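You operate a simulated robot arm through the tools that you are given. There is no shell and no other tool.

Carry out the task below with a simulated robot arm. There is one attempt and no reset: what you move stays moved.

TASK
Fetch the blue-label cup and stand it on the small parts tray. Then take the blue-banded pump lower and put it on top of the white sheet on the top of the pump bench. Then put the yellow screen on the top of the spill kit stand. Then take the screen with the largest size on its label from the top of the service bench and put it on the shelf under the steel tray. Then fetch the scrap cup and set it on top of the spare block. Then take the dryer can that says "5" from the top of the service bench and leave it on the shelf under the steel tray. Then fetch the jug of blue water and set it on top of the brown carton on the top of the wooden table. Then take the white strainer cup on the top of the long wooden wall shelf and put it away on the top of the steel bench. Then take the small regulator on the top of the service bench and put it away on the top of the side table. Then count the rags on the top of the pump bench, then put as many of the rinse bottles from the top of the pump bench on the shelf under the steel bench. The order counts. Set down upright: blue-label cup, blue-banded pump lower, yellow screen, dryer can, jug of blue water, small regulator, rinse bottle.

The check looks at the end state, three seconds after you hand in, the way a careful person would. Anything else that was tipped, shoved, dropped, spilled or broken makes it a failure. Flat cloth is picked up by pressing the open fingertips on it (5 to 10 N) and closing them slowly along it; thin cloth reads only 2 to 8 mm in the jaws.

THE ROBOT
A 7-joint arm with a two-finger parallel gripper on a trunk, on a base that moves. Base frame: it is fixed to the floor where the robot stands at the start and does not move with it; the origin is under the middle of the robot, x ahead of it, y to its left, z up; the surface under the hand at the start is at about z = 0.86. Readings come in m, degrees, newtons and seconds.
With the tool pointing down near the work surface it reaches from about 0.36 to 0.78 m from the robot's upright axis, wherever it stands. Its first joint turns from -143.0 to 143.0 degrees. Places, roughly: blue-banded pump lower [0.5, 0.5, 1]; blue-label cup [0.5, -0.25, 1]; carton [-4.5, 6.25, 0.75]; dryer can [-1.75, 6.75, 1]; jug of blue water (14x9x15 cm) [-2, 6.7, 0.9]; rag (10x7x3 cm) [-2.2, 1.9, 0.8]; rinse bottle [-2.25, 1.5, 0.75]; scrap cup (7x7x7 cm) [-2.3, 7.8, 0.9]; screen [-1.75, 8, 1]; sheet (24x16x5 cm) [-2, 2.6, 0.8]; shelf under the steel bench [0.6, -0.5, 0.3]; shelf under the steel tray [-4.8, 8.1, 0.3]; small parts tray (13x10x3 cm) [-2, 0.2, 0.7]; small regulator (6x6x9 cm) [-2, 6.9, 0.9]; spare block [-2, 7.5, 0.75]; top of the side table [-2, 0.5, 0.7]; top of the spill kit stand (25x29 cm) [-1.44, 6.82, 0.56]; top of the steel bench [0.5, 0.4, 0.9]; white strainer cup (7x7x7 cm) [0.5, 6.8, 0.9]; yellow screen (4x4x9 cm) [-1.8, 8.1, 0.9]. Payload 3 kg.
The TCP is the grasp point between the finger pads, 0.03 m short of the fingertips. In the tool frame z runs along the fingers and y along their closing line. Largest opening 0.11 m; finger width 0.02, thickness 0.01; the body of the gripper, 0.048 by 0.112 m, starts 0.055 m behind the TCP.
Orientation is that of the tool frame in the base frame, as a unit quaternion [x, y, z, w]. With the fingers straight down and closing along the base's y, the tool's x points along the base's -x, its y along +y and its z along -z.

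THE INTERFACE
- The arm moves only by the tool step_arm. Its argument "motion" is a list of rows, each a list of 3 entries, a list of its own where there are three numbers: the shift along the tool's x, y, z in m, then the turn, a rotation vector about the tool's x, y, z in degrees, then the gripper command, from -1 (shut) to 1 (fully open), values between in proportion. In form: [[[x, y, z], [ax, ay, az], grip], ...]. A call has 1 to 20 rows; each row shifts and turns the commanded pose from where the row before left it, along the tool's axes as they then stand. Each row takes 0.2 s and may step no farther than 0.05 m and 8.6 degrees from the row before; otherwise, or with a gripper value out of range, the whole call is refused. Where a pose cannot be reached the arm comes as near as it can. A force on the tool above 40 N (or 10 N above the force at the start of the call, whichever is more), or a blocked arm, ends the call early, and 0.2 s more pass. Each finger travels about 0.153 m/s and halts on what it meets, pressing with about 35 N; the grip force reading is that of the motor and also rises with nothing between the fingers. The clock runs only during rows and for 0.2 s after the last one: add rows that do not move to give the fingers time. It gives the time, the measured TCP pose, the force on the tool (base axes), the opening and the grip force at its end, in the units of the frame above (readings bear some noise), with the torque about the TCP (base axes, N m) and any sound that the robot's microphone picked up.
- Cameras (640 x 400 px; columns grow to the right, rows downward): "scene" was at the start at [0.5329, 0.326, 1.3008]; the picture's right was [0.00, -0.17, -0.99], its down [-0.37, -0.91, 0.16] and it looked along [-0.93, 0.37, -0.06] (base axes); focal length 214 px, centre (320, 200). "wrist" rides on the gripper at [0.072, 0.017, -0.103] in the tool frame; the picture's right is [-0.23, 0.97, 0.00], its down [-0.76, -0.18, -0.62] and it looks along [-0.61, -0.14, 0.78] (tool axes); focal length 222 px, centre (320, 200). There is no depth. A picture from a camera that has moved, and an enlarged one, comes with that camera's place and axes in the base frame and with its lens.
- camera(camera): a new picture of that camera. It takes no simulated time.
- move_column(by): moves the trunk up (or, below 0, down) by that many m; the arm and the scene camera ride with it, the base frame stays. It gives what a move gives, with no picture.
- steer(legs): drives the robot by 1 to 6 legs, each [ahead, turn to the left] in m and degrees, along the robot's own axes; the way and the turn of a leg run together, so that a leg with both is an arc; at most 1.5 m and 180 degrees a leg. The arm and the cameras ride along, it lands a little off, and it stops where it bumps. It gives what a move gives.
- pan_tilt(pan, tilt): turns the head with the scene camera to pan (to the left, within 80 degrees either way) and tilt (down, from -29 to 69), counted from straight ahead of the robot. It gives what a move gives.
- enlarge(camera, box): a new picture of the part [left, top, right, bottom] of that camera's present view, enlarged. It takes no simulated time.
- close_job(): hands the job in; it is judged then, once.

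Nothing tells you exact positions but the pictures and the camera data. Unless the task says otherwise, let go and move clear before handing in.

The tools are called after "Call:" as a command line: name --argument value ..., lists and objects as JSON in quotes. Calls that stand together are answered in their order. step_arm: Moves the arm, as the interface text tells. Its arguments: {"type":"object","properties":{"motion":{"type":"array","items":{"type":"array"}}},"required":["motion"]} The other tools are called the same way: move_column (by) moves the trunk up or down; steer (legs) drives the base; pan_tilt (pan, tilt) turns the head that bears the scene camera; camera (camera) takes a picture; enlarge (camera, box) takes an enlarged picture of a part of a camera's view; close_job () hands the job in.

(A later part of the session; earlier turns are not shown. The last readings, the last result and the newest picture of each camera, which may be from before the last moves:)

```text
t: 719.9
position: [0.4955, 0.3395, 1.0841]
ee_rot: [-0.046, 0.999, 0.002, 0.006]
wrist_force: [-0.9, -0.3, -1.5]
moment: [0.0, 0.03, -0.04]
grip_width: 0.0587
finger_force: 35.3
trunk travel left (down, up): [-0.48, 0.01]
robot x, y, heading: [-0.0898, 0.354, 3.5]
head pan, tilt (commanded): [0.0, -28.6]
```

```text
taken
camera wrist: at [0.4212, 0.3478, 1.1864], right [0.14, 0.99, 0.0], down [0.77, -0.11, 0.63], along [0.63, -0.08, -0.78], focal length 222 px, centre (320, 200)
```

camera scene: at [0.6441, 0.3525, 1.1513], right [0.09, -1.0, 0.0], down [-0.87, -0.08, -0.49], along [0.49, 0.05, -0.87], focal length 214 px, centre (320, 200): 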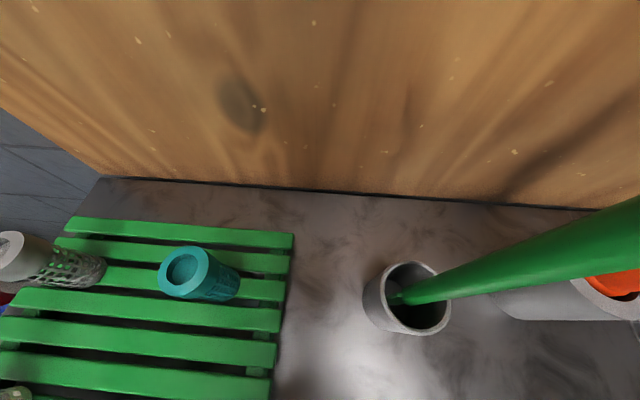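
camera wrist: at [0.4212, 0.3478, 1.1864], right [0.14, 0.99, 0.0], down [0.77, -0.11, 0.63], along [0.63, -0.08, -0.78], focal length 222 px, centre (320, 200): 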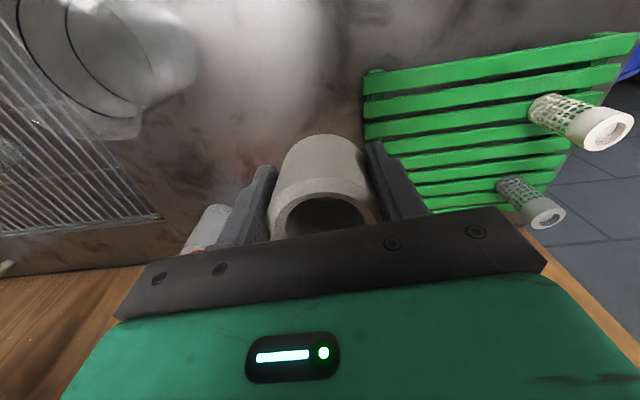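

I shift 4 cm away from the green rack and lower toward the bench top.

Call:
step_arm --motion '[[[0.0037, -0.0398, 0], [0, 0, 0], -1], [[0, 0, 0.04], [0, 0, 0], -1], [[0, 0, 0.04], [0, 0, 0], -1], [[0, 0, 0.04], [0, 0, 0], -1], [[0, 0, 0.025], [0, 0, 0], -1], [[0, 0, 0], [0, 0, 0], -1]]'

Call:
pan_tilt --pan 0 --tilt 30

Call:
camera --camera "scene"

Call:
camera --camera "wrist"

```text
t: 721.3
position: [0.5007, 0.3002, 0.9396]
ee_rot: [-0.047, 0.999, 0.001, 0.007]
wrist_force: [0.1, -0.2, -0.4]
moment: [0.0, 0.01, -0.01]
grip_width: 0.0587
finger_force: 35.5
trunk travel left (down, up): [-0.48, 0.01]
robot x, y, heading: [-0.0923, 0.3474, 3.7]
head pan, tilt (commanded): [0.0, -28.6]
```

```text
t: 722.5
position: [0.5001, 0.3008, 0.9392]
ee_rot: [-0.046, 0.999, 0.001, 0.006]
wrist_force: [-0.9, 0.3, -0.3]
moment: [-0.03, 0.01, 0.0]
grip_width: 0.0586
finger_force: 34.1
trunk travel left (down, up): [-0.48, 0.01]
robot x, y, heading: [-0.0911, 0.3495, 3.3]
head pan, tilt (commanded): [0.0, 30.0]
```

```text
taken
camera scene: at [0.5606, 0.3047, 0.9813], right [0.09, -1.0, 0.0], down [-0.87, -0.08, 0.49], along [-0.49, -0.04, -0.87], focal length 214 px, centre (320, 200)
```

scene: 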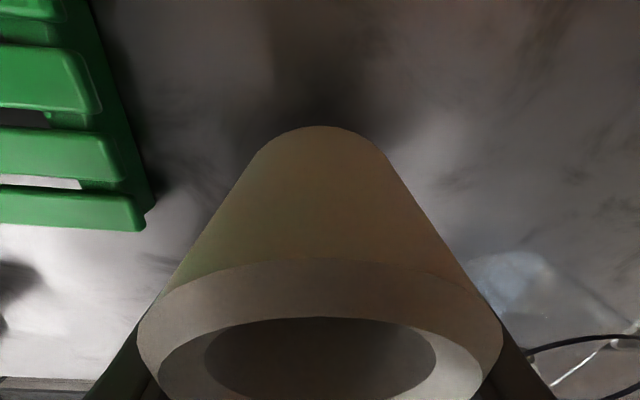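

```text
taken
camera wrist: at [0.4255, 0.3081, 1.0409], right [0.14, 0.99, 0.0], down [0.77, -0.11, 0.63], along [0.63, -0.08, -0.78], focal length 222 px, centre (320, 200)
```

wrist: 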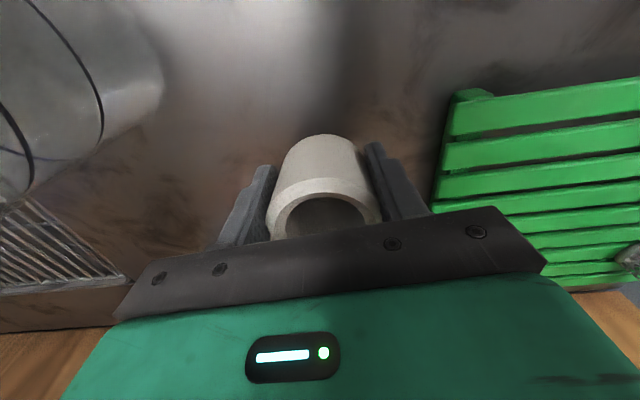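

Call:
step_arm --motion '[[[0, 0, 0.012], [0, 0, 0], -1], [[0, 0, 0.008], [0, 0, 0], -1], [[0, 0, 0], [0, 0, 0], -1]]'

Call:
step_arm --motion '[[[0, 0, 0.004], [0, 0, 0], -1], [[0, 0, 0.004], [0, 0, 0], -1]]'

```text
t: 723.4
position: [0.4984, 0.3003, 0.9196]
ee_rot: [-0.047, 0.999, 0.001, 0.005]
wrist_force: [-0.7, -0.4, 0.0]
moment: [-0.03, 0.01, 0.01]
grip_width: 0.0586
finger_force: 35.1
trunk travel left (down, up): [-0.48, 0.01]
robot x, y, heading: [-0.0918, 0.3423, 3.5]
head pan, tilt (commanded): [0.0, 30.0]
```

```text
t: 724.0
position: [0.4976, 0.2994, 0.9112]
ee_rot: [-0.046, 0.999, 0.002, 0.005]
wrist_force: [-0.3, -0.7, -0.7]
moment: [-0.01, 0.02, 0.02]
grip_width: 0.0587
finger_force: 35.3
trunk travel left (down, up): [-0.48, 0.01]
robot x, y, heading: [-0.09, 0.3492, 3.3]
head pan, tilt (commanded): [0.0, 30.0]
```

Call:
step_arm --motion '[[[0, 0, 0.003], [0, 0, 0], -1], [[0, 0, 0], [0, 0, 0], -1]]'

Call:
step_arm --motion '[[[0, 0, 0.003], [0, 0, 0], -1], [[0, 0, 0], [0, 0, 0], -1]]'

```text
t: 724.5
position: [0.4984, 0.3, 0.9099]
ee_rot: [-0.047, 0.999, 0.001, 0.006]
wrist_force: [-1.0, 0.3, 0.0]
moment: [0.02, -0.03, 0.01]
grip_width: 0.0589
finger_force: 35.2
trunk travel left (down, up): [-0.48, 0.01]
robot x, y, heading: [-0.0909, 0.344, 3.1]
head pan, tilt (commanded): [0.0, 30.0]
```

```text
t: 725.1
position: [0.4979, 0.2995, 0.9049]
ee_rot: [-0.047, 0.999, 0.001, 0.005]
wrist_force: [0.2, -0.4, -1.0]
moment: [0.01, -0.04, -0.02]
grip_width: 0.0586
finger_force: 35.3
trunk travel left (down, up): [-0.48, 0.01]
robot x, y, heading: [-0.0885, 0.3489, 3.4]
head pan, tilt (commanded): [0.0, 30.0]
```

Call:
step_arm --motion '[[[0, 0, 0.003], [0, 0, 0], -1], [[0, 0, 0], [0, 0, 0], -1]]'

Call:
step_arm --motion '[[[0, 0, 0.002], [0, 0, 0], -1], [[0, 0, 0], [0, 0, 0], -1]]'

```text
t: 725.8
position: [0.4978, 0.2991, 0.9024]
ee_rot: [-0.048, 0.999, 0.001, 0.006]
wrist_force: [0.3, 0.8, 3.2]
moment: [-0.05, 0.11, 0.0]
grip_width: 0.0589
finger_force: 34.6
trunk travel left (down, up): [-0.48, 0.01]
robot x, y, heading: [-0.0895, 0.3447, 3.2]
head pan, tilt (commanded): [0.0, 30.0]
```

```text
t: 726.4
position: [0.4977, 0.2999, 0.9016]
ee_rot: [-0.046, 0.999, 0.001, 0.008]
wrist_force: [-0.3, -5.1, 32.4]
moment: [-0.33, 0.42, 0.06]
grip_width: 0.0588
finger_force: 35.5
trunk travel left (down, up): [-0.48, 0.01]
robot x, y, heading: [-0.0881, 0.3489, 3.5]
head pan, tilt (commanded): [0.0, 30.0]
```

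The cup is on the bench. I ease off and release.

Call:
step_arm --motion '[[[0, 0, -0.002], [0, 0, 0], -1], [[0, 0, 0], [0, 0, 0], -1], [[0, 0, 0], [0, 0, 0], 0.1], [[0, 0, 0], [0, 0, 0], 0.2], [[0, 0, 0], [0, 0, 0], 0.35], [[0, 0, 0], [0, 0, 0], 0.45], [[0, 0, 0], [0, 0, 0], 0.45]]'

Call:
camera --camera "wrist"

```text
t: 728.0
position: [0.4976, 0.3007, 0.9016]
ee_rot: [-0.047, 0.999, 0.001, 0.005]
wrist_force: [1.0, -0.1, -0.2]
moment: [-0.03, 0.01, 0.0]
grip_width: 0.08
finger_force: 0.0
trunk travel left (down, up): [-0.48, 0.01]
robot x, y, heading: [-0.0891, 0.3492, 3.4]
head pan, tilt (commanded): [0.0, 30.0]
```

```text
taken
camera wrist: at [0.4232, 0.309, 1.0043], right [0.14, 0.99, 0.0], down [0.77, -0.11, 0.63], along [0.63, -0.08, -0.78], focal length 222 px, centre (320, 200)
```

wrist: 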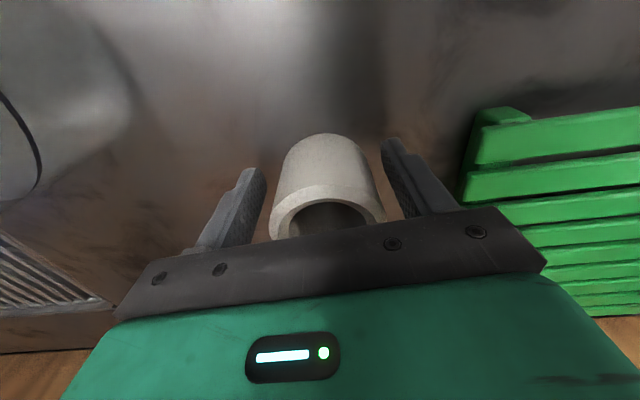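

Call:
step_arm --motion '[[[0, 0, -0.02], [0, 0, 0], 0.45], [[0, 0, -0.04], [0, 0, 0], 0.45], [[0, 0, -0.045], [0, 0, 0], 0.45], [[0, 0, -0.045], [0, 0, 0], 0.45], [[0, 0, -0.045], [0, 0, 0], 0.45], [[0, 0, -0.045], [0, 0, 0], 0.45], [[0, 0, 0], [0, 0, 0], 0.45]]'

Call:
camera --camera "wrist"

Call:
camera --camera "scene"

```text
t: 729.5
position: [0.4934, 0.3008, 1.1439]
ee_rot: [-0.046, 0.999, 0.002, 0.006]
wrist_force: [0.1, -0.4, -0.5]
moment: [-0.05, -0.01, -0.02]
grip_width: 0.0799
finger_force: 0.1
trunk travel left (down, up): [-0.48, 0.01]
robot x, y, heading: [-0.0905, 0.3517, 3.3]
head pan, tilt (commanded): [0.0, 30.0]
```

```text
taken
camera wrist: at [0.4198, 0.3095, 1.2461], right [0.14, 0.99, 0.0], down [0.77, -0.11, 0.63], along [0.63, -0.08, -0.78], focal length 222 px, centre (320, 200)
```

wrist: 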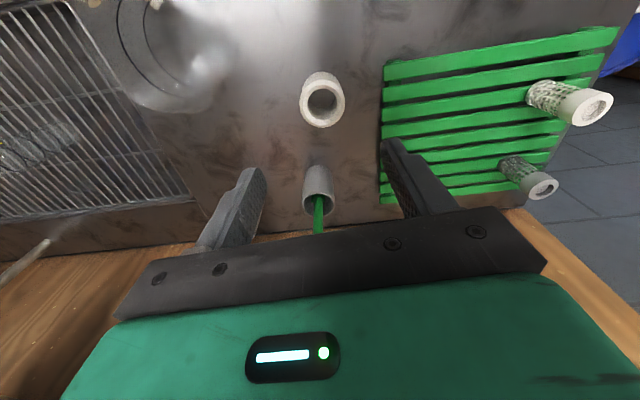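

```text
taken
camera scene: at [0.5549, 0.3061, 1.1865], right [0.09, -1.0, 0.0], down [-0.87, -0.08, 0.49], along [-0.49, -0.04, -0.87], focal length 214 px, centre (320, 200)
```

scene: 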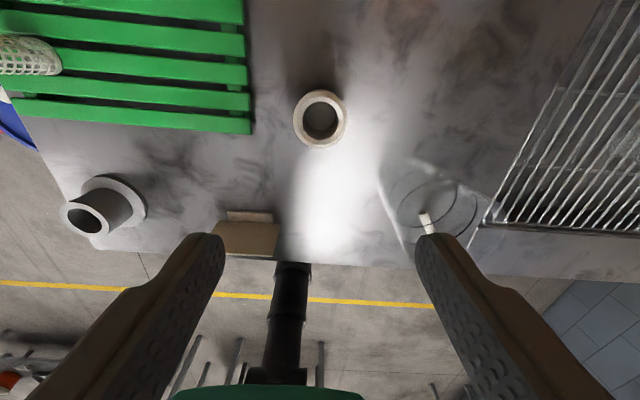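

The white strainer cup stands on the steel bench. Step 9: the small black regulator with the yellow cap, at about (-1.985, 6.951) on the service bench. I back out and drive up the aisle.

Call:
steer --legs '[[-0.55, 0]]'

Call:
steer --legs '[[0, 45], [0, 42]]'

Call:
pan_tilt --pan 0 --tilt -29

Call:
step_arm --motion '[[[0.04, 0, 0], [0, 0, 0], 1], [[0.04, 0, 0], [0, 0, 0], 1], [[0.03, 0, 0], [0, 0, 0], 1], [[0, 0, 0], [0, 0, 0], 1]]'

```text
t: 732.7
position: [-0.0526, 0.2679, 1.1437]
ee_rot: [-0.045, 0.999, 0.001, 0.006]
wrist_force: [-0.3, 0.1, 0.3]
moment: [0.0, 0.0, 0.0]
grip_width: 0.0797
finger_force: 0.0
trunk travel left (down, up): [-0.48, 0.01]
robot x, y, heading: [-0.6339, 0.319, 3.5]
head pan, tilt (commanded): [0.0, 30.0]
```

```text
t: 737.3
position: [-0.5874, 0.9014, 1.1445]
ee_rot: [0.737, -0.676, -0.003, -0.004]
wrist_force: [-1.2, -0.1, -0.5]
moment: [-0.03, -0.04, -0.02]
grip_width: 0.0798
finger_force: 0.1
trunk travel left (down, up): [-0.48, 0.01]
robot x, y, heading: [-0.5724, 0.3216, 92.8]
head pan, tilt (commanded): [0.0, 30.0]
```

```text
t: 738.5
position: [-0.5871, 0.8991, 1.1441]
ee_rot: [0.738, -0.675, -0.006, -0.004]
wrist_force: [0.1, 0.1, -0.8]
moment: [0.01, 0.01, -0.04]
grip_width: 0.0796
finger_force: 0.1
trunk travel left (down, up): [-0.48, 0.01]
robot x, y, heading: [-0.5746, 0.3204, 92.7]
head pan, tilt (commanded): [0.0, -28.6]
```

```text
t: 739.5
position: [-0.5758, 0.7875, 1.1429]
ee_rot: [0.737, -0.676, -0.006, -0.003]
wrist_force: [0.6, 0.1, 0.0]
moment: [-0.03, 0.02, -0.02]
grip_width: 0.1098
finger_force: 0.1
trunk travel left (down, up): [-0.48, 0.01]
robot x, y, heading: [-0.5724, 0.3183, 92.9]
head pan, tilt (commanded): [0.0, -28.6]
```

Call:
steer --legs '[[0, -2.5], [1.5, 0], [1.5, 0], [1.5, 0], [0.85, 0]]'

Call:
steer --legs '[[0, 45], [0, 45]]'

```text
t: 765.8
position: [-0.4597, 6.2018, 1.1422]
ee_rot: [0.729, -0.684, -0.004, -0.004]
wrist_force: [0.3, 0.4, -0.8]
moment: [0.02, 0.01, -0.02]
grip_width: 0.1099
finger_force: 0.1
trunk travel left (down, up): [-0.48, 0.01]
robot x, y, heading: [-0.4639, 5.7298, 91.5]
head pan, tilt (commanded): [0.0, -28.6]
```

```text
t: 770.8
position: [-0.9349, 5.7213, 1.146]
ee_rot: [0.999, 0.05, -0.008, 0.001]
wrist_force: [-0.7, 0.2, 0.0]
moment: [0.0, 0.02, 0.03]
grip_width: 0.1101
finger_force: 0.1
trunk travel left (down, up): [-0.48, 0.01]
robot x, y, heading: [-0.4704, 5.7937, -178.2]
head pan, tilt (commanded): [0.0, -28.6]
stopped in leg 2: the robot was blocked; the commanded pose is now the measured one
```

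Call:
steer --legs '[[1.3, 0], [1.3, 0]]'

Call:
steer --legs '[[0, -45], [0, -45]]'

```text
t: 783.7
position: [-3.5769, 5.5635, 1.1442]
ee_rot: [0.998, 0.059, -0.007, 0.001]
wrist_force: [-1.1, 0.1, -0.2]
moment: [0.0, 0.02, -0.03]
grip_width: 0.1098
finger_force: 0.0
trunk travel left (down, up): [-0.48, 0.01]
robot x, y, heading: [-3.1111, 5.6459, -176.6]
head pan, tilt (commanded): [0.0, -28.6]
```

```text
t: 788.9
position: [-3.1905, 6.1105, 1.1466]
ee_rot: [0.746, -0.665, -0.006, -0.005]
wrist_force: [-0.6, -0.5, 1.2]
moment: [-0.01, 0.0, 0.01]
grip_width: 0.1097
finger_force: 0.0
trunk travel left (down, up): [-0.48, 0.01]
robot x, y, heading: [-3.1657, 5.6459, 94.2]
head pan, tilt (commanded): [0.0, -28.6]
stopped in leg 2: the robot was blocked; the commanded pose is now the measured one
```

Call:
steer --legs '[[1.2, 0]]'

Call:
steer --legs '[[0, -45], [0, -47]]'

Call:
camera --camera "scene"

```text
t: 794.9
position: [-3.3057, 7.2909, 1.1465]
ee_rot: [0.756, -0.654, -0.006, -0.004]
wrist_force: [-0.5, -0.1, -0.9]
moment: [0.01, -0.04, 0.0]
grip_width: 0.1101
finger_force: 0.1
trunk travel left (down, up): [-0.48, 0.01]
robot x, y, heading: [-3.2706, 6.8267, 95.9]
head pan, tilt (commanded): [0.0, -28.6]
```

```text
t: 800.1
position: [-2.8001, 6.8323, 1.1481]
ee_rot: [-0.044, 0.999, 0.0, 0.009]
wrist_force: [0.6, -0.4, 0.1]
moment: [0.01, 0.0, -0.04]
grip_width: 0.1103
finger_force: 0.1
trunk travel left (down, up): [-0.48, 0.01]
robot x, y, heading: [-3.2685, 6.88, 3.4]
head pan, tilt (commanded): [0.0, -28.6]
stopped in leg 2: the robot was blocked; the commanded pose is now the measured one
```

```text
taken
camera scene: at [-2.6528, 6.8437, 1.2168], right [0.09, -1.0, 0.0], down [-0.87, -0.08, -0.5], along [0.49, 0.04, -0.87], focal length 214 px, centre (320, 200)
```

scene: 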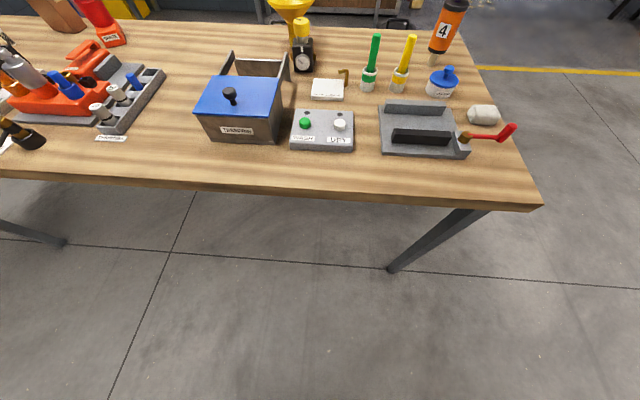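

Call:
steer --legs '[[0.55, 0]]'

Call:
camera --camera "scene"

Call:
camera --camera "wrist"

```text
t: 803.2
position: [-2.2585, 6.8591, 1.1481]
ee_rot: [-0.037, 0.999, 0.0, 0.008]
wrist_force: [-0.1, 0.2, -0.2]
moment: [0.03, -0.02, 0.04]
grip_width: 0.11
finger_force: 0.1
trunk travel left (down, up): [-0.48, 0.01]
robot x, y, heading: [-2.7284, 6.9176, 3.1]
head pan, tilt (commanded): [0.0, -28.6]
```

```text
taken
camera scene: at [-2.1106, 6.8691, 1.2163], right [0.08, -1.0, 0.0], down [-0.87, -0.07, -0.49], along [0.49, 0.04, -0.87], focal length 214 px, centre (320, 200)
```

scene: 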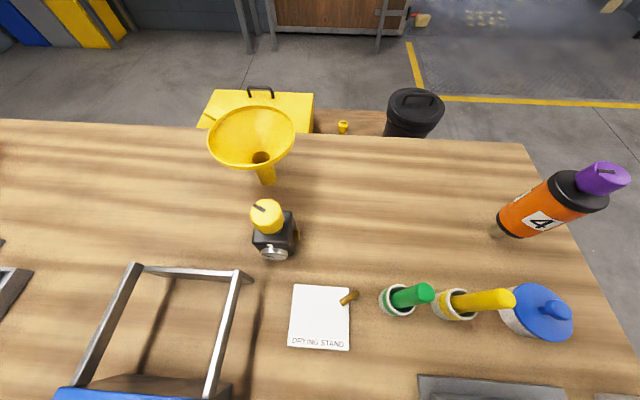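

```text
taken
camera wrist: at [-2.3337, 6.8684, 1.2502], right [0.15, 0.99, 0.0], down [0.76, -0.12, 0.64], along [0.63, -0.09, -0.77], focal length 222 px, centre (320, 200)
```

wrist: 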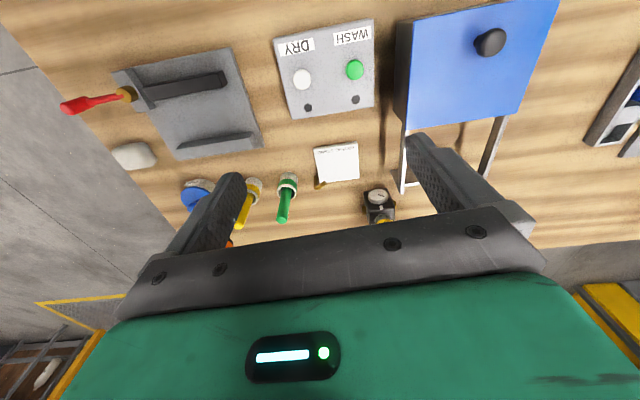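

The regulator's axis is about (-1.992, 6.952) with the cap top at ~0.966; the funnel's cone stays 3+ cm clear. I move above it.

Call:
step_arm --motion '[[[-0.0389, 0.0104, 0.007], [0, 0, 0], 0.6], [[-0.0389, 0.0104, 0.007], [0, 0, 0], 0.6], [[-0.0389, 0.0104, 0.007], [0, 0, 0], 0.6], [[-0.0389, 0.0104, 0.007], [0, 0, 0], 0.6], [[-0.0389, 0.0104, 0.007], [0, 0, 0], 0.6], [[-0.0389, 0.0104, 0.007], [0, 0, 0], 0.6], [[-0.0389, 0.0104, 0.007], [0, 0, 0], 0.6], [[0, 0, 0], [0, 0, 0], 0.6]]'

Call:
pan_tilt --pan 0 --tilt 30

Call:
camera --camera "scene"

Call:
camera --camera "wrist"

```text
t: 805.0
position: [-1.9908, 6.955, 1.1075]
ee_rot: [-0.038, 0.999, 0.001, 0.009]
wrist_force: [0.3, -0.6, -0.5]
moment: [-0.01, 0.01, -0.02]
grip_width: 0.0877
finger_force: 0.0
trunk travel left (down, up): [-0.48, 0.01]
robot x, y, heading: [-2.7243, 6.9171, 3.3]
head pan, tilt (commanded): [0.0, -28.6]
```

```text
t: 806.3
position: [-1.9925, 6.9524, 1.108]
ee_rot: [-0.037, 0.999, 0.001, 0.009]
wrist_force: [0.5, 0.1, 0.4]
moment: [0.01, -0.01, 0.0]
grip_width: 0.0882
finger_force: 0.0
trunk travel left (down, up): [-0.48, 0.01]
robot x, y, heading: [-2.7269, 6.9171, 2.9]
head pan, tilt (commanded): [0.0, 30.0]
```

```text
taken
camera scene: at [-1.9315, 6.9568, 1.1506], right [0.08, -1.0, 0.0], down [-0.87, -0.07, 0.48], along [-0.48, -0.04, -0.87], focal length 214 px, centre (320, 200)
```

scene: 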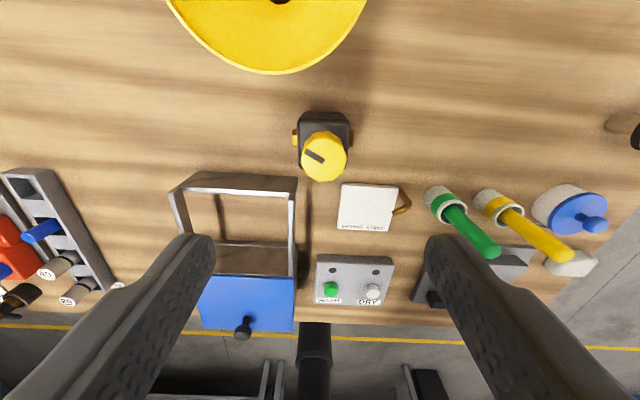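

```text
taken
camera wrist: at [-2.0669, 6.9627, 1.2095], right [0.15, 0.99, 0.0], down [0.76, -0.12, 0.64], along [0.63, -0.09, -0.77], focal length 222 px, centre (320, 200)
```

wrist: 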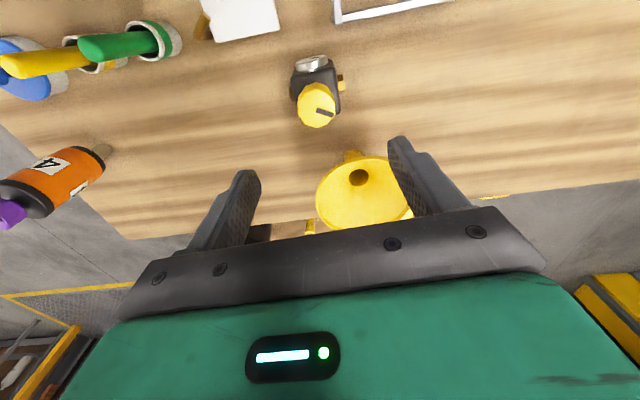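

Cap top centre is (-1.992, 6.948, 0.960). I descend so the fingertips grip the cap just above the body, and close.

Call:
step_arm --motion '[[[0, -0.004, 0.04], [0, 0, 0], 0.5], [[0, 0, 0.04], [0, 0, 0], 0.5], [[0, 0, 0.04], [0, 0, 0], 0.5], [[0, 0, 0.025], [0, 0, 0], 0.5], [[0, 0, 0], [0, 0, 0], 0.5]]'

Call:
camera --camera "scene"

Call:
camera --camera "wrist"

```text
t: 807.5
position: [-1.99, 6.9473, 0.9585]
ee_rot: [-0.038, 0.999, 0.001, 0.008]
wrist_force: [-0.3, -0.5, 0.0]
moment: [0.0, 0.01, 0.01]
grip_width: 0.0823
finger_force: 0.0
trunk travel left (down, up): [-0.48, 0.01]
robot x, y, heading: [-2.73, 6.9155, 3.2]
head pan, tilt (commanded): [0.0, 30.0]
```

```text
taken
camera scene: at [-1.9294, 6.9506, 1.0014], right [0.08, -1.0, 0.0], down [-0.87, -0.07, 0.49], along [-0.48, -0.04, -0.87], focal length 214 px, centre (320, 200)
```

scene: 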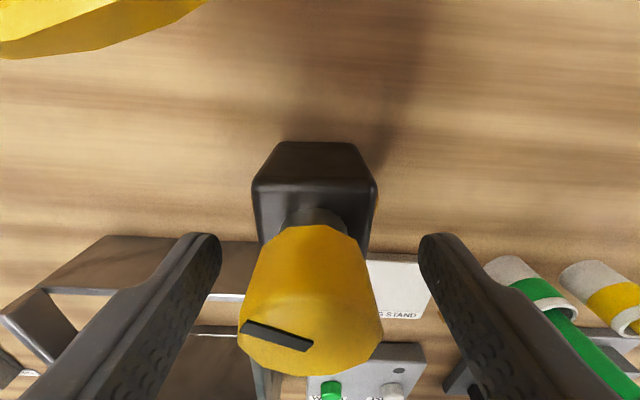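

```text
taken
camera wrist: at [-2.0647, 6.9566, 1.0603], right [0.15, 0.99, 0.0], down [0.76, -0.12, 0.64], along [0.63, -0.09, -0.77], focal length 222 px, centre (320, 200)
```

wrist: 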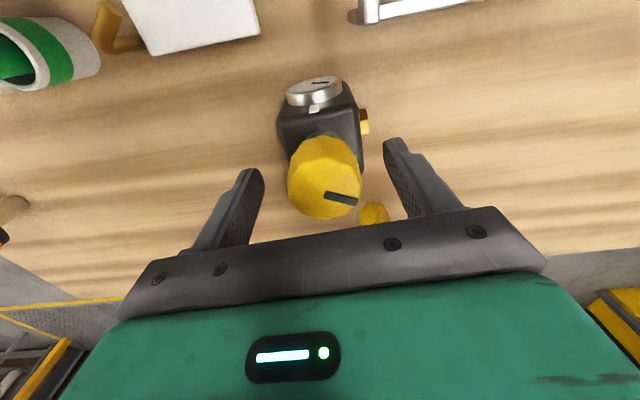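

Call:
step_arm --motion '[[[0, 0, 0.009], [0, 0, 0], 0.5], [[0, 0, 0], [0, 0, 0], 0.2], [[0, 0, 0], [0, 0, 0], 0.0], [[0, 0, 0], [0, 0, 0], -0.1], [[0, 0, 0], [0, 0, 0], -0.2], [[0, 0, 0], [0, 0, 0], -0.3], [[0, 0, 0], [0, 0, 0], -1], [[0, 0, 0], [0, 0, 0], -1]]'

Call:
camera --camera "wrist"

Call:
camera --camera "scene"

```text
t: 809.3
position: [-1.9895, 6.9482, 0.9491]
ee_rot: [-0.038, 0.999, 0.0, 0.008]
wrist_force: [0.3, 2.5, 1.0]
moment: [0.04, -0.03, 0.0]
grip_width: 0.0406
finger_force: 35.2
trunk travel left (down, up): [-0.48, 0.01]
robot x, y, heading: [-2.7302, 6.916, 3.1]
head pan, tilt (commanded): [0.0, 30.0]
```

```text
taken
camera wrist: at [-2.0649, 6.9577, 1.052], right [0.15, 0.99, 0.0], down [0.76, -0.12, 0.64], along [0.63, -0.09, -0.77], focal length 222 px, centre (320, 200)
```

wrist: 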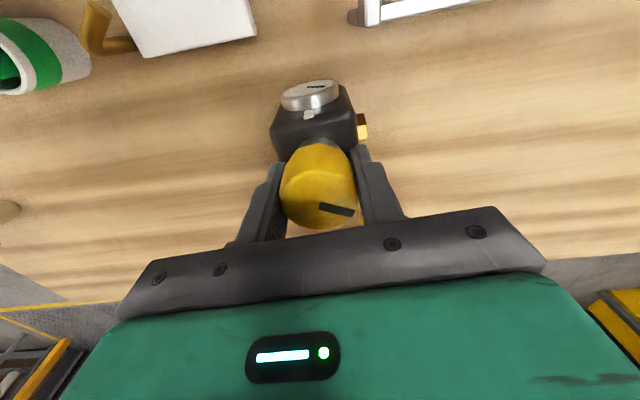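

```text
taken
camera scene: at [-1.9296, 6.9517, 0.9931], right [0.08, -1.0, 0.0], down [-0.87, -0.07, 0.49], along [-0.48, -0.04, -0.87], focal length 214 px, centre (320, 200)
```

scene: 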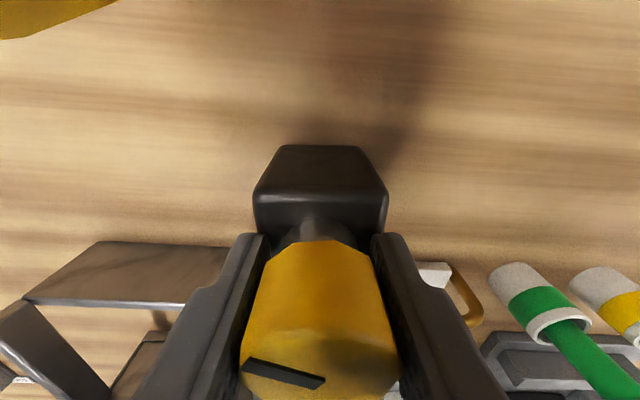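

Gripped at 41 mm on the cap. I lift gently, then pull the arm in.

Call:
step_arm --motion '[[[0, 0, -0.01], [0, 0, 0], -1], [[0, 0, -0.02], [0, 0, 0], -1], [[0, 0, -0.03], [0, 0, 0], -1], [[0, 0, -0.03], [0, 0, 0], -1], [[0, 0, -0.03], [0, 0, 0], -1], [[0, 0, -0.03], [0, 0, 0], -1], [[0.03, 0, 0], [0, 0, 0], -1], [[0.035, 0, 0], [0, 0, 0], -1], [[0.035, 0, 0], [0, 0, 0], -1], [[0.035, 0, 0], [0, 0, 0], -1], [[0.035, 0, 0], [0, 0, 0], -1], [[0.035, 0, 0], [0, 0, 0], -1], [[0, 0, 0], [0, 0, 0], -1]]'

Call:
camera --camera "wrist"

```text
t: 812.1
position: [-2.1958, 6.9336, 1.0954]
ee_rot: [-0.037, 0.999, 0.0, 0.008]
wrist_force: [0.2, 0.9, -2.8]
moment: [-0.02, -0.04, 0.0]
grip_width: 0.0406
finger_force: 35.1
trunk travel left (down, up): [-0.48, 0.01]
robot x, y, heading: [-2.7273, 6.9161, 3.0]
head pan, tilt (commanded): [0.0, 30.0]
```

```text
taken
camera wrist: at [-2.2708, 6.9437, 1.1964], right [0.15, 0.99, 0.0], down [0.76, -0.12, 0.64], along [0.63, -0.09, -0.77], focal length 222 px, centre (320, 200)
```

wrist: 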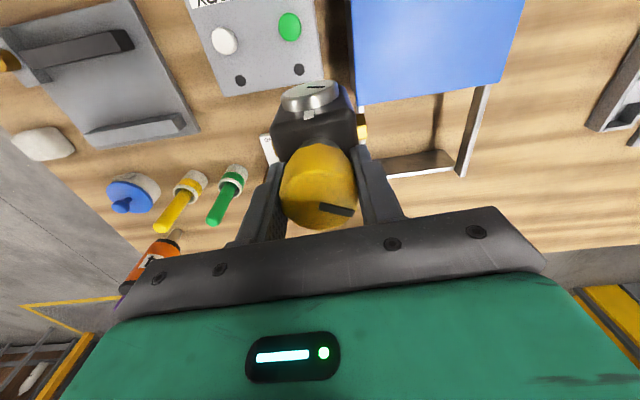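

Held securely. I reverse, then turn in small increments to avoid swinging it, and take the west aisle toward the side table, looking ahead first.

Call:
steer --legs '[[-0.5, 0]]'

Call:
steer --legs '[[0, -25]]'

Call:
steer --legs '[[0, -25]]'

Call:
steer --legs '[[0, -25]]'

Call:
steer --legs '[[0, -18]]'

Call:
pan_tilt --pan 0 --tilt -29

Call:
camera --camera "scene"

Call:
camera --camera "wrist"

```text
t: 815.0
position: [-2.6937, 6.908, 1.0954]
ee_rot: [-0.039, 0.999, 0.0, 0.008]
wrist_force: [0.5, -0.3, -3.3]
moment: [0.0, 0.03, -0.01]
grip_width: 0.0409
finger_force: 34.8
trunk travel left (down, up): [-0.48, 0.01]
robot x, y, heading: [-3.2256, 6.8881, 3.3]
head pan, tilt (commanded): [0.0, 30.0]
```

```text
t: 816.8
position: [-2.7402, 6.6769, 1.0954]
ee_rot: [0.182, 0.983, -0.001, 0.007]
wrist_force: [0.7, 0.2, -2.7]
moment: [0.02, 0.0, 0.0]
grip_width: 0.0405
finger_force: 35.0
trunk travel left (down, up): [-0.48, 0.01]
robot x, y, heading: [-3.2223, 6.9092, -22.5]
head pan, tilt (commanded): [0.0, 30.0]
```

```text
t: 818.5
position: [-2.8825, 6.495, 1.0957]
ee_rot: [0.391, 0.921, -0.003, 0.007]
wrist_force: [0.0, 0.6, -3.3]
moment: [0.02, 0.01, -0.03]
grip_width: 0.0407
finger_force: 35.1
trunk travel left (down, up): [-0.48, 0.01]
robot x, y, heading: [-3.2059, 6.9188, -47.6]
head pan, tilt (commanded): [0.0, 30.0]
```

```text
t: 820.2
position: [-3.1039, 6.3911, 1.0965]
ee_rot: [0.589, 0.808, -0.004, 0.006]
wrist_force: [0.0, 1.0, -2.9]
moment: [-0.01, -0.03, -0.03]
grip_width: 0.0407
finger_force: 35.2
trunk travel left (down, up): [-0.48, 0.01]
robot x, y, heading: [-3.1888, 6.928, -74.2]
head pan, tilt (commanded): [0.0, 30.0]
```

```text
t: 821.7
position: [-3.2737, 6.392, 1.0966]
ee_rot: [0.71, 0.705, -0.005, 0.006]
wrist_force: [-0.1, 0.3, -3.5]
moment: [0.01, -0.02, -0.04]
grip_width: 0.0405
finger_force: 34.6
trunk travel left (down, up): [-0.48, 0.01]
robot x, y, heading: [-3.1731, 6.9263, -91.7]
head pan, tilt (commanded): [0.0, 30.0]
```

```text
t: 823.0
position: [-3.2727, 6.3922, 1.096]
ee_rot: [0.709, 0.705, -0.006, 0.005]
wrist_force: [0.4, -0.4, -3.3]
moment: [0.03, -0.01, -0.01]
grip_width: 0.0407
finger_force: 34.7
trunk travel left (down, up): [-0.48, 0.01]
robot x, y, heading: [-3.1725, 6.9235, -92.0]
head pan, tilt (commanded): [0.0, -28.6]
```

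```text
taken
camera scene: at [-3.2754, 6.2428, 1.1646], right [-1.0, 0.01, 0.0], down [0.01, 0.87, -0.49], along [0.0, -0.49, -0.87], focal length 214 px, centre (320, 200)
```

scene: 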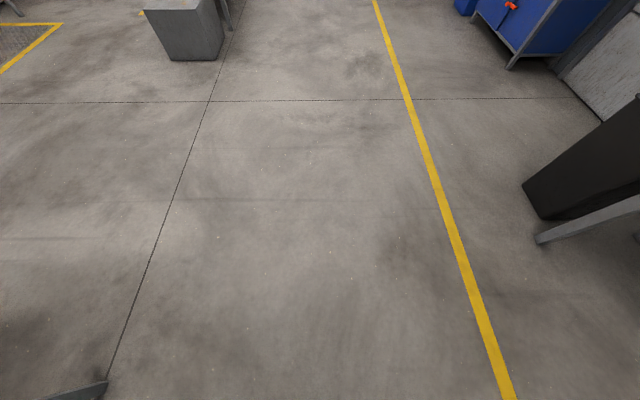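

```text
taken
camera wrist: at [-3.2562, 6.4651, 1.1987], right [0.97, -0.23, 0.0], down [-0.18, -0.75, 0.64], along [-0.15, -0.62, -0.77], focal length 222 px, centre (320, 200)
```

wrist: 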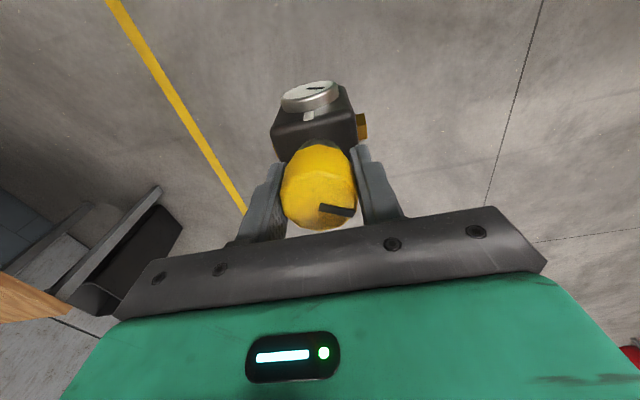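

Clear floor ahead; the regulator is steady. I drive down the west aisle in stages.

Call:
steer --legs '[[1.4, 0], [1.4, 0]]'

Call:
camera --camera "scene"

```text
t: 836.6
position: [-3.3208, 3.5647, 1.0966]
ee_rot: [0.698, 0.716, -0.005, 0.006]
wrist_force: [0.5, -0.7, -3.1]
moment: [0.01, 0.03, 0.01]
grip_width: 0.0406
finger_force: 35.0
trunk travel left (down, up): [-0.48, 0.01]
robot x, y, heading: [-3.2345, 4.1003, -89.9]
head pan, tilt (commanded): [0.0, -28.6]
```

```text
taken
camera scene: at [-3.3184, 3.4147, 1.1646], right [-1.0, -0.02, 0.0], down [-0.02, 0.87, -0.49], along [0.01, -0.49, -0.87], focal length 214 px, centre (320, 200)
```

scene: 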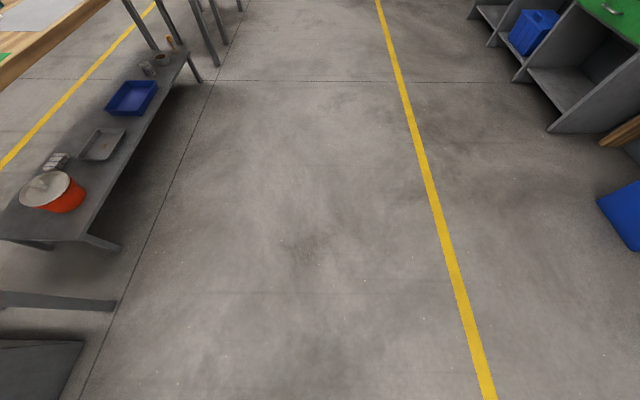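

Call:
steer --legs '[[1.4, 0], [0.75, 0]]'

Call:
pan_tilt --pan 62 --tilt 20

Call:
camera --camera "scene"

```text
t: 847.0
position: [-3.3955, 1.4782, 1.0982]
ee_rot: [0.706, 0.708, -0.005, 0.006]
wrist_force: [1.1, -0.5, -2.6]
moment: [0.02, 0.03, 0.01]
grip_width: 0.0407
finger_force: 34.8
trunk travel left (down, up): [-0.48, 0.01]
robot x, y, heading: [-3.3023, 2.0127, -91.9]
head pan, tilt (commanded): [0.0, -28.6]
```

```text
t: 848.3
position: [-3.3951, 1.4787, 1.0979]
ee_rot: [0.706, 0.708, -0.006, 0.005]
wrist_force: [-0.3, -0.3, -2.3]
moment: [-0.02, 0.03, 0.02]
grip_width: 0.0407
finger_force: 35.0
trunk travel left (down, up): [-0.48, 0.01]
robot x, y, heading: [-3.299, 2.0107, -91.7]
head pan, tilt (commanded): [62.0, 20.0]
```

```text
taken
camera scene: at [-3.3137, 1.4024, 1.1876], right [-0.47, -0.02, -0.88], down [-0.31, 0.94, 0.15], along [0.83, 0.34, -0.45], focal length 214 px, centre (320, 200)
```

scene: 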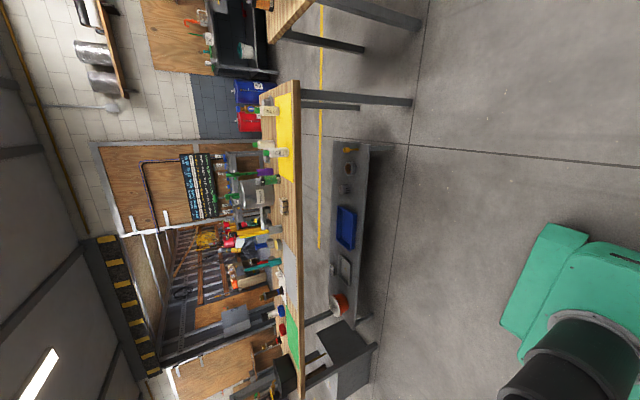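

I see the pump bench from the west side (rotated view). I'll enlarge to look at rags and rinse bottles.

Call:
enlarge --camera "scene" --box '[220, 80, 320, 180]'

Call:
enlarge --camera "scene" --box '[220, 160, 320, 260]'

Call:
enlarge --camera "scene" --box '[220, 250, 330, 380]'

```text
4.00 times, centred on (270, 130) of scene
camera zoom: at [-3.3137, 1.4024, 1.1876], right [-0.47, -0.02, -0.88], down [-0.31, 0.94, 0.15], along [0.83, 0.34, -0.45], focal length 858 px, centre (520, 480)
```

zoom: 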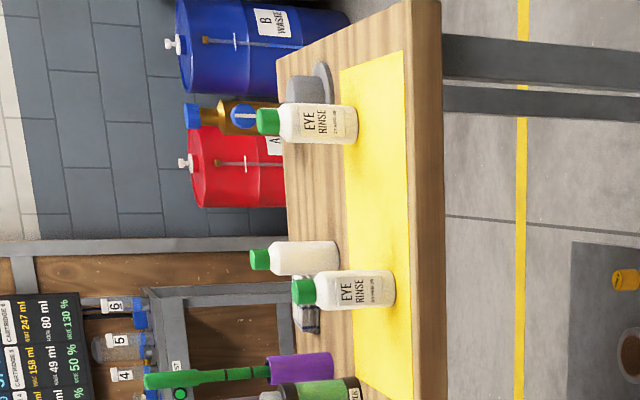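

```text
4.00 times, centred on (270, 210) of scene
camera zoom: at [-3.3137, 1.4024, 1.1876], right [-0.47, -0.02, -0.88], down [-0.31, 0.94, 0.15], along [0.83, 0.34, -0.45], focal length 858 px, centre (520, 160)
```

zoom: 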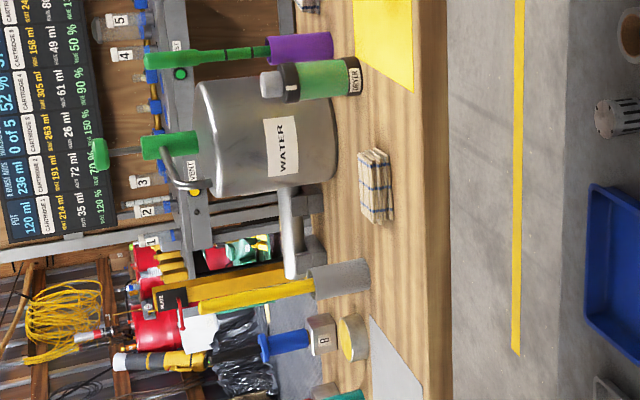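

```text
3.08 times, centred on (275, 315) of scene
camera zoom: at [-3.3137, 1.4024, 1.1876], right [-0.47, -0.02, -0.88], down [-0.31, 0.94, 0.15], along [0.83, 0.34, -0.45], focal length 660 px, centre (458, -154)
```

zoom: 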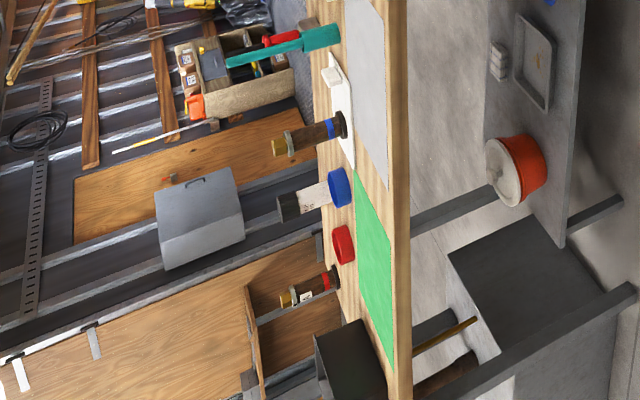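

I can make out two folded checkered rags and three EYE RINSE bottles so far; I'll survey from above later. First I finish the regulator: on to the side table's west side.

Call:
pan_tilt --pan 0 --tilt -29

Call:
camera --camera "scene"

Call:
steer --legs '[[1.0, 0]]'

Call:
camera --camera "scene"

```text
t: 849.6
position: [-3.3959, 1.4783, 1.0979]
ee_rot: [0.706, 0.708, -0.006, 0.005]
wrist_force: [0.3, 0.2, -3.2]
moment: [0.0, 0.01, -0.03]
grip_width: 0.0405
finger_force: 35.2
trunk travel left (down, up): [-0.48, 0.01]
robot x, y, heading: [-3.3013, 2.0089, -91.7]
head pan, tilt (commanded): [0.0, -28.6]
```

```text
taken
camera scene: at [-3.3955, 1.3294, 1.1655], right [-1.0, 0.0, 0.0], down [0.0, 0.87, -0.49], along [0.0, -0.49, -0.87], focal length 214 px, centre (320, 200)
```

scene: 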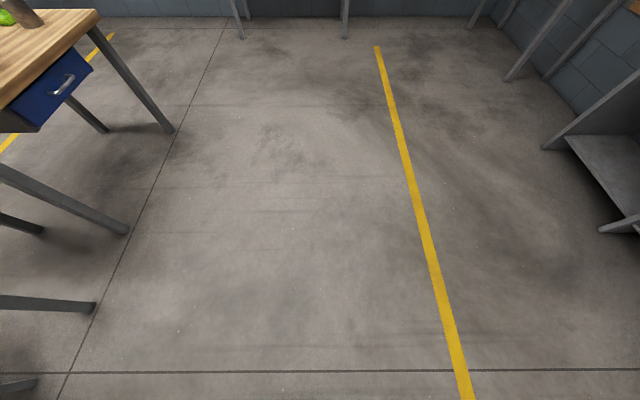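

```text
t: 854.6
position: [-3.4153, 0.5132, 1.0974]
ee_rot: [0.703, 0.711, -0.006, 0.006]
wrist_force: [0.6, -0.1, -2.7]
moment: [-0.02, 0.01, -0.02]
grip_width: 0.0407
finger_force: 34.8
trunk travel left (down, up): [-0.48, 0.01]
robot x, y, heading: [-3.3175, 1.0468, -91.0]
head pan, tilt (commanded): [0.0, -28.6]
```

```text
taken
camera scene: at [-3.4132, 0.3638, 1.1655], right [-1.0, -0.01, 0.0], down [-0.01, 0.87, -0.49], along [0.0, -0.49, -0.87], focal length 214 px, centre (320, 200)
```

scene: 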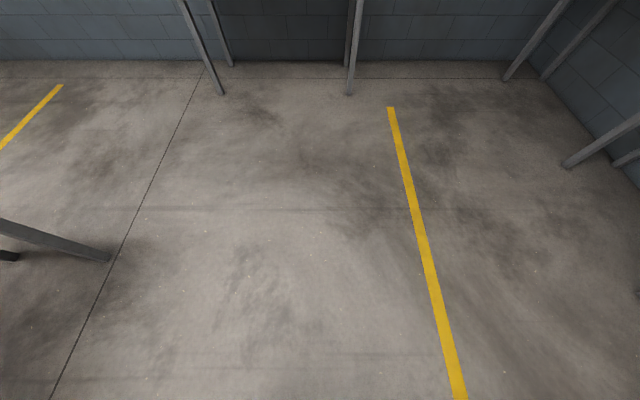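

Call:
steer --legs '[[0.68, 0]]'

Call:
steer --legs '[[0, 25]]'

Call:
steer --legs '[[0, 25]]'

Call:
steer --legs '[[0, 25]]'

Call:
steer --legs '[[0, 15]]'

Call:
camera --camera "scene"

Call:
camera --camera "wrist"

```text
t: 858.4
position: [-3.4212, -0.1739, 1.0978]
ee_rot: [0.701, 0.714, -0.006, 0.006]
wrist_force: [0.2, -0.1, -3.6]
moment: [-0.01, -0.01, -0.01]
grip_width: 0.0405
finger_force: 35.1
trunk travel left (down, up): [-0.48, 0.01]
robot x, y, heading: [-3.3332, 0.3615, -90.6]
head pan, tilt (commanded): [0.0, -28.6]
```

```text
t: 860.2
position: [-3.185, -0.1587, 1.0983]
ee_rot: [0.527, 0.85, -0.005, 0.007]
wrist_force: [0.6, 0.1, -3.5]
moment: [0.01, -0.02, 0.0]
grip_width: 0.0406
finger_force: 35.2
trunk travel left (down, up): [-0.48, 0.01]
robot x, y, heading: [-3.3498, 0.3562, -65.1]
head pan, tilt (commanded): [0.0, -28.6]
```

```text
t: 861.9
position: [-2.9832, -0.0396, 1.098]
ee_rot: [0.331, 0.944, -0.002, 0.007]
wrist_force: [-1.1, 0.3, -3.1]
moment: [-0.03, -0.01, -0.01]
grip_width: 0.0405
finger_force: 34.7
trunk travel left (down, up): [-0.48, 0.01]
robot x, y, heading: [-3.3638, 0.3356, -40.0]
head pan, tilt (commanded): [0.0, -28.6]
```

```text
t: 863.6
position: [-2.8562, 0.1559, 1.1]
ee_rot: [0.118, 0.993, -0.002, 0.007]
wrist_force: [-0.9, 0.3, -3.1]
moment: [-0.01, 0.0, -0.02]
grip_width: 0.0408
finger_force: 35.6
trunk travel left (down, up): [-0.48, 0.01]
robot x, y, heading: [-3.3647, 0.3192, -15.1]
head pan, tilt (commanded): [0.0, -28.6]
```

```text
t: 864.9
position: [-2.8311, 0.289, 1.1009]
ee_rot: [-0.009, 1.0, 0.0, 0.008]
wrist_force: [0.8, -0.8, -2.9]
moment: [0.01, 0.0, 0.02]
grip_width: 0.0407
finger_force: 35.3
trunk travel left (down, up): [-0.48, 0.01]
robot x, y, heading: [-3.361, 0.3046, -0.1]
head pan, tilt (commanded): [0.0, -28.6]
```

```text
taken
camera scene: at [-2.6821, 0.2918, 1.1674], right [0.02, -1.0, 0.0], down [-0.87, -0.02, -0.49], along [0.49, 0.01, -0.87], focal length 214 px, centre (320, 200)
```

scene: 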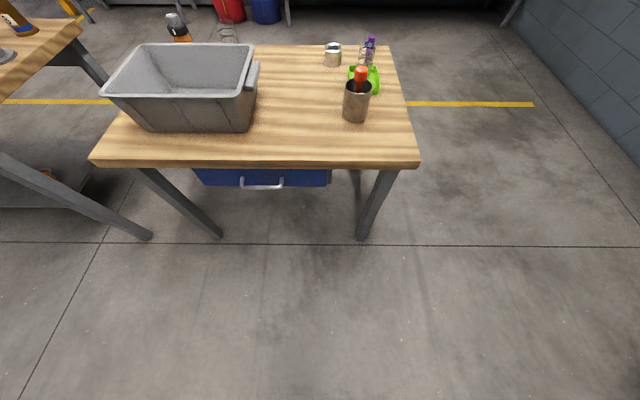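

```text
taken
camera wrist: at [-2.9048, 0.3039, 1.2016], right [0.21, 0.98, 0.0], down [0.76, -0.16, 0.63], along [0.62, -0.13, -0.77], focal length 222 px, centre (320, 200)
```

wrist: 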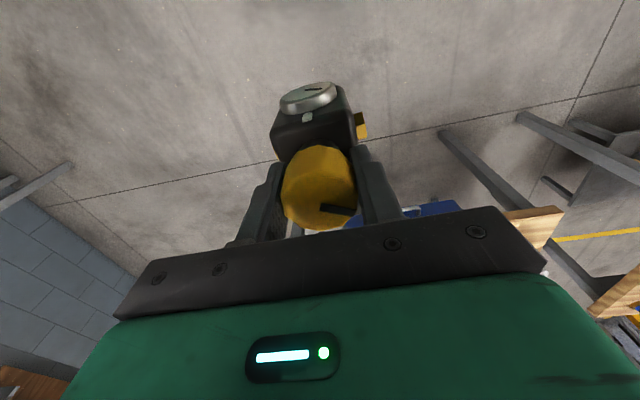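

The side table has free space between the grey bin and the brush cup, around (-2.13, 0.365). I drive in and lower the trunk.

Call:
steer --legs '[[0.62, 0]]'

Call:
step_arm --motion '[[[-0.02, 0.02, 0], [0, 0, 0], -1], [[-0.03, 0.03, 0], [0, 0, 0], -1], [[-0.03, 0.02, 0], [0, 0, 0], -1], [[0, 0, 0], [0, 0, 0], -1]]'

Call:
camera --camera "scene"

Call:
camera --camera "wrist"

```text
t: 868.3
position: [-2.2248, 0.283, 1.1013]
ee_rot: [-0.007, 1.0, 0.0, 0.007]
wrist_force: [-0.8, 0.6, -2.9]
moment: [0.02, -0.03, 0.01]
grip_width: 0.0406
finger_force: 35.0
trunk travel left (down, up): [-0.48, 0.01]
robot x, y, heading: [-2.759, 0.299, -0.5]
head pan, tilt (commanded): [0.0, -28.6]
```

```text
t: 869.3
position: [-2.1449, 0.3556, 1.1041]
ee_rot: [-0.007, 1.0, 0.001, 0.007]
wrist_force: [0.0, -0.1, -3.6]
moment: [0.03, -0.01, 0.0]
grip_width: 0.0408
finger_force: 35.1
trunk travel left (down, up): [-0.48, 0.01]
robot x, y, heading: [-2.7596, 0.299, -0.5]
head pan, tilt (commanded): [0.0, -28.6]
```

```text
taken
camera scene: at [-1.9966, 0.3576, 1.1716], right [0.01, -1.0, 0.0], down [-0.87, -0.01, -0.49], along [0.49, 0.01, -0.87], focal length 214 px, centre (320, 200)
```

scene: 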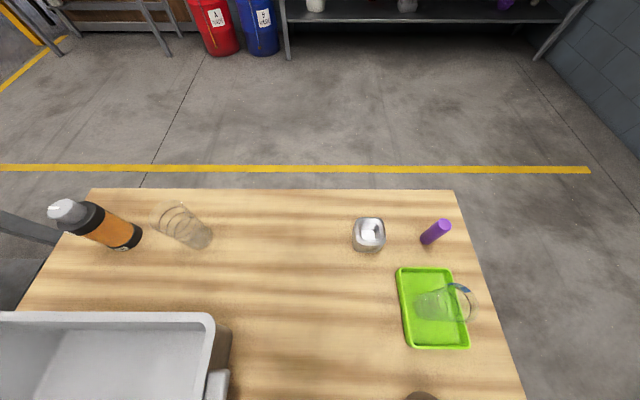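

```text
taken
camera wrist: at [-2.2193, 0.3706, 1.2059], right [0.21, 0.98, 0.0], down [0.75, -0.17, 0.63], along [0.62, -0.13, -0.77], focal length 222 px, centre (320, 200)
```

wrist: 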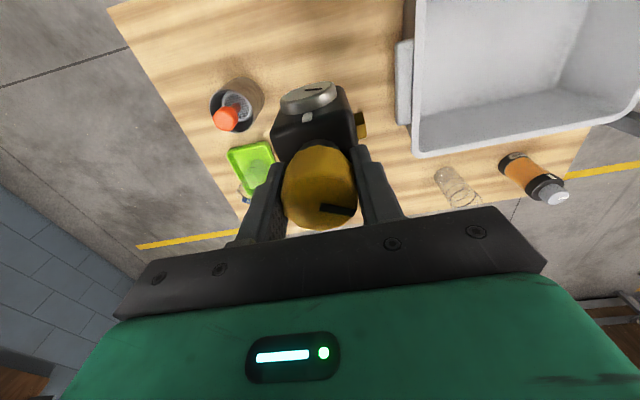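

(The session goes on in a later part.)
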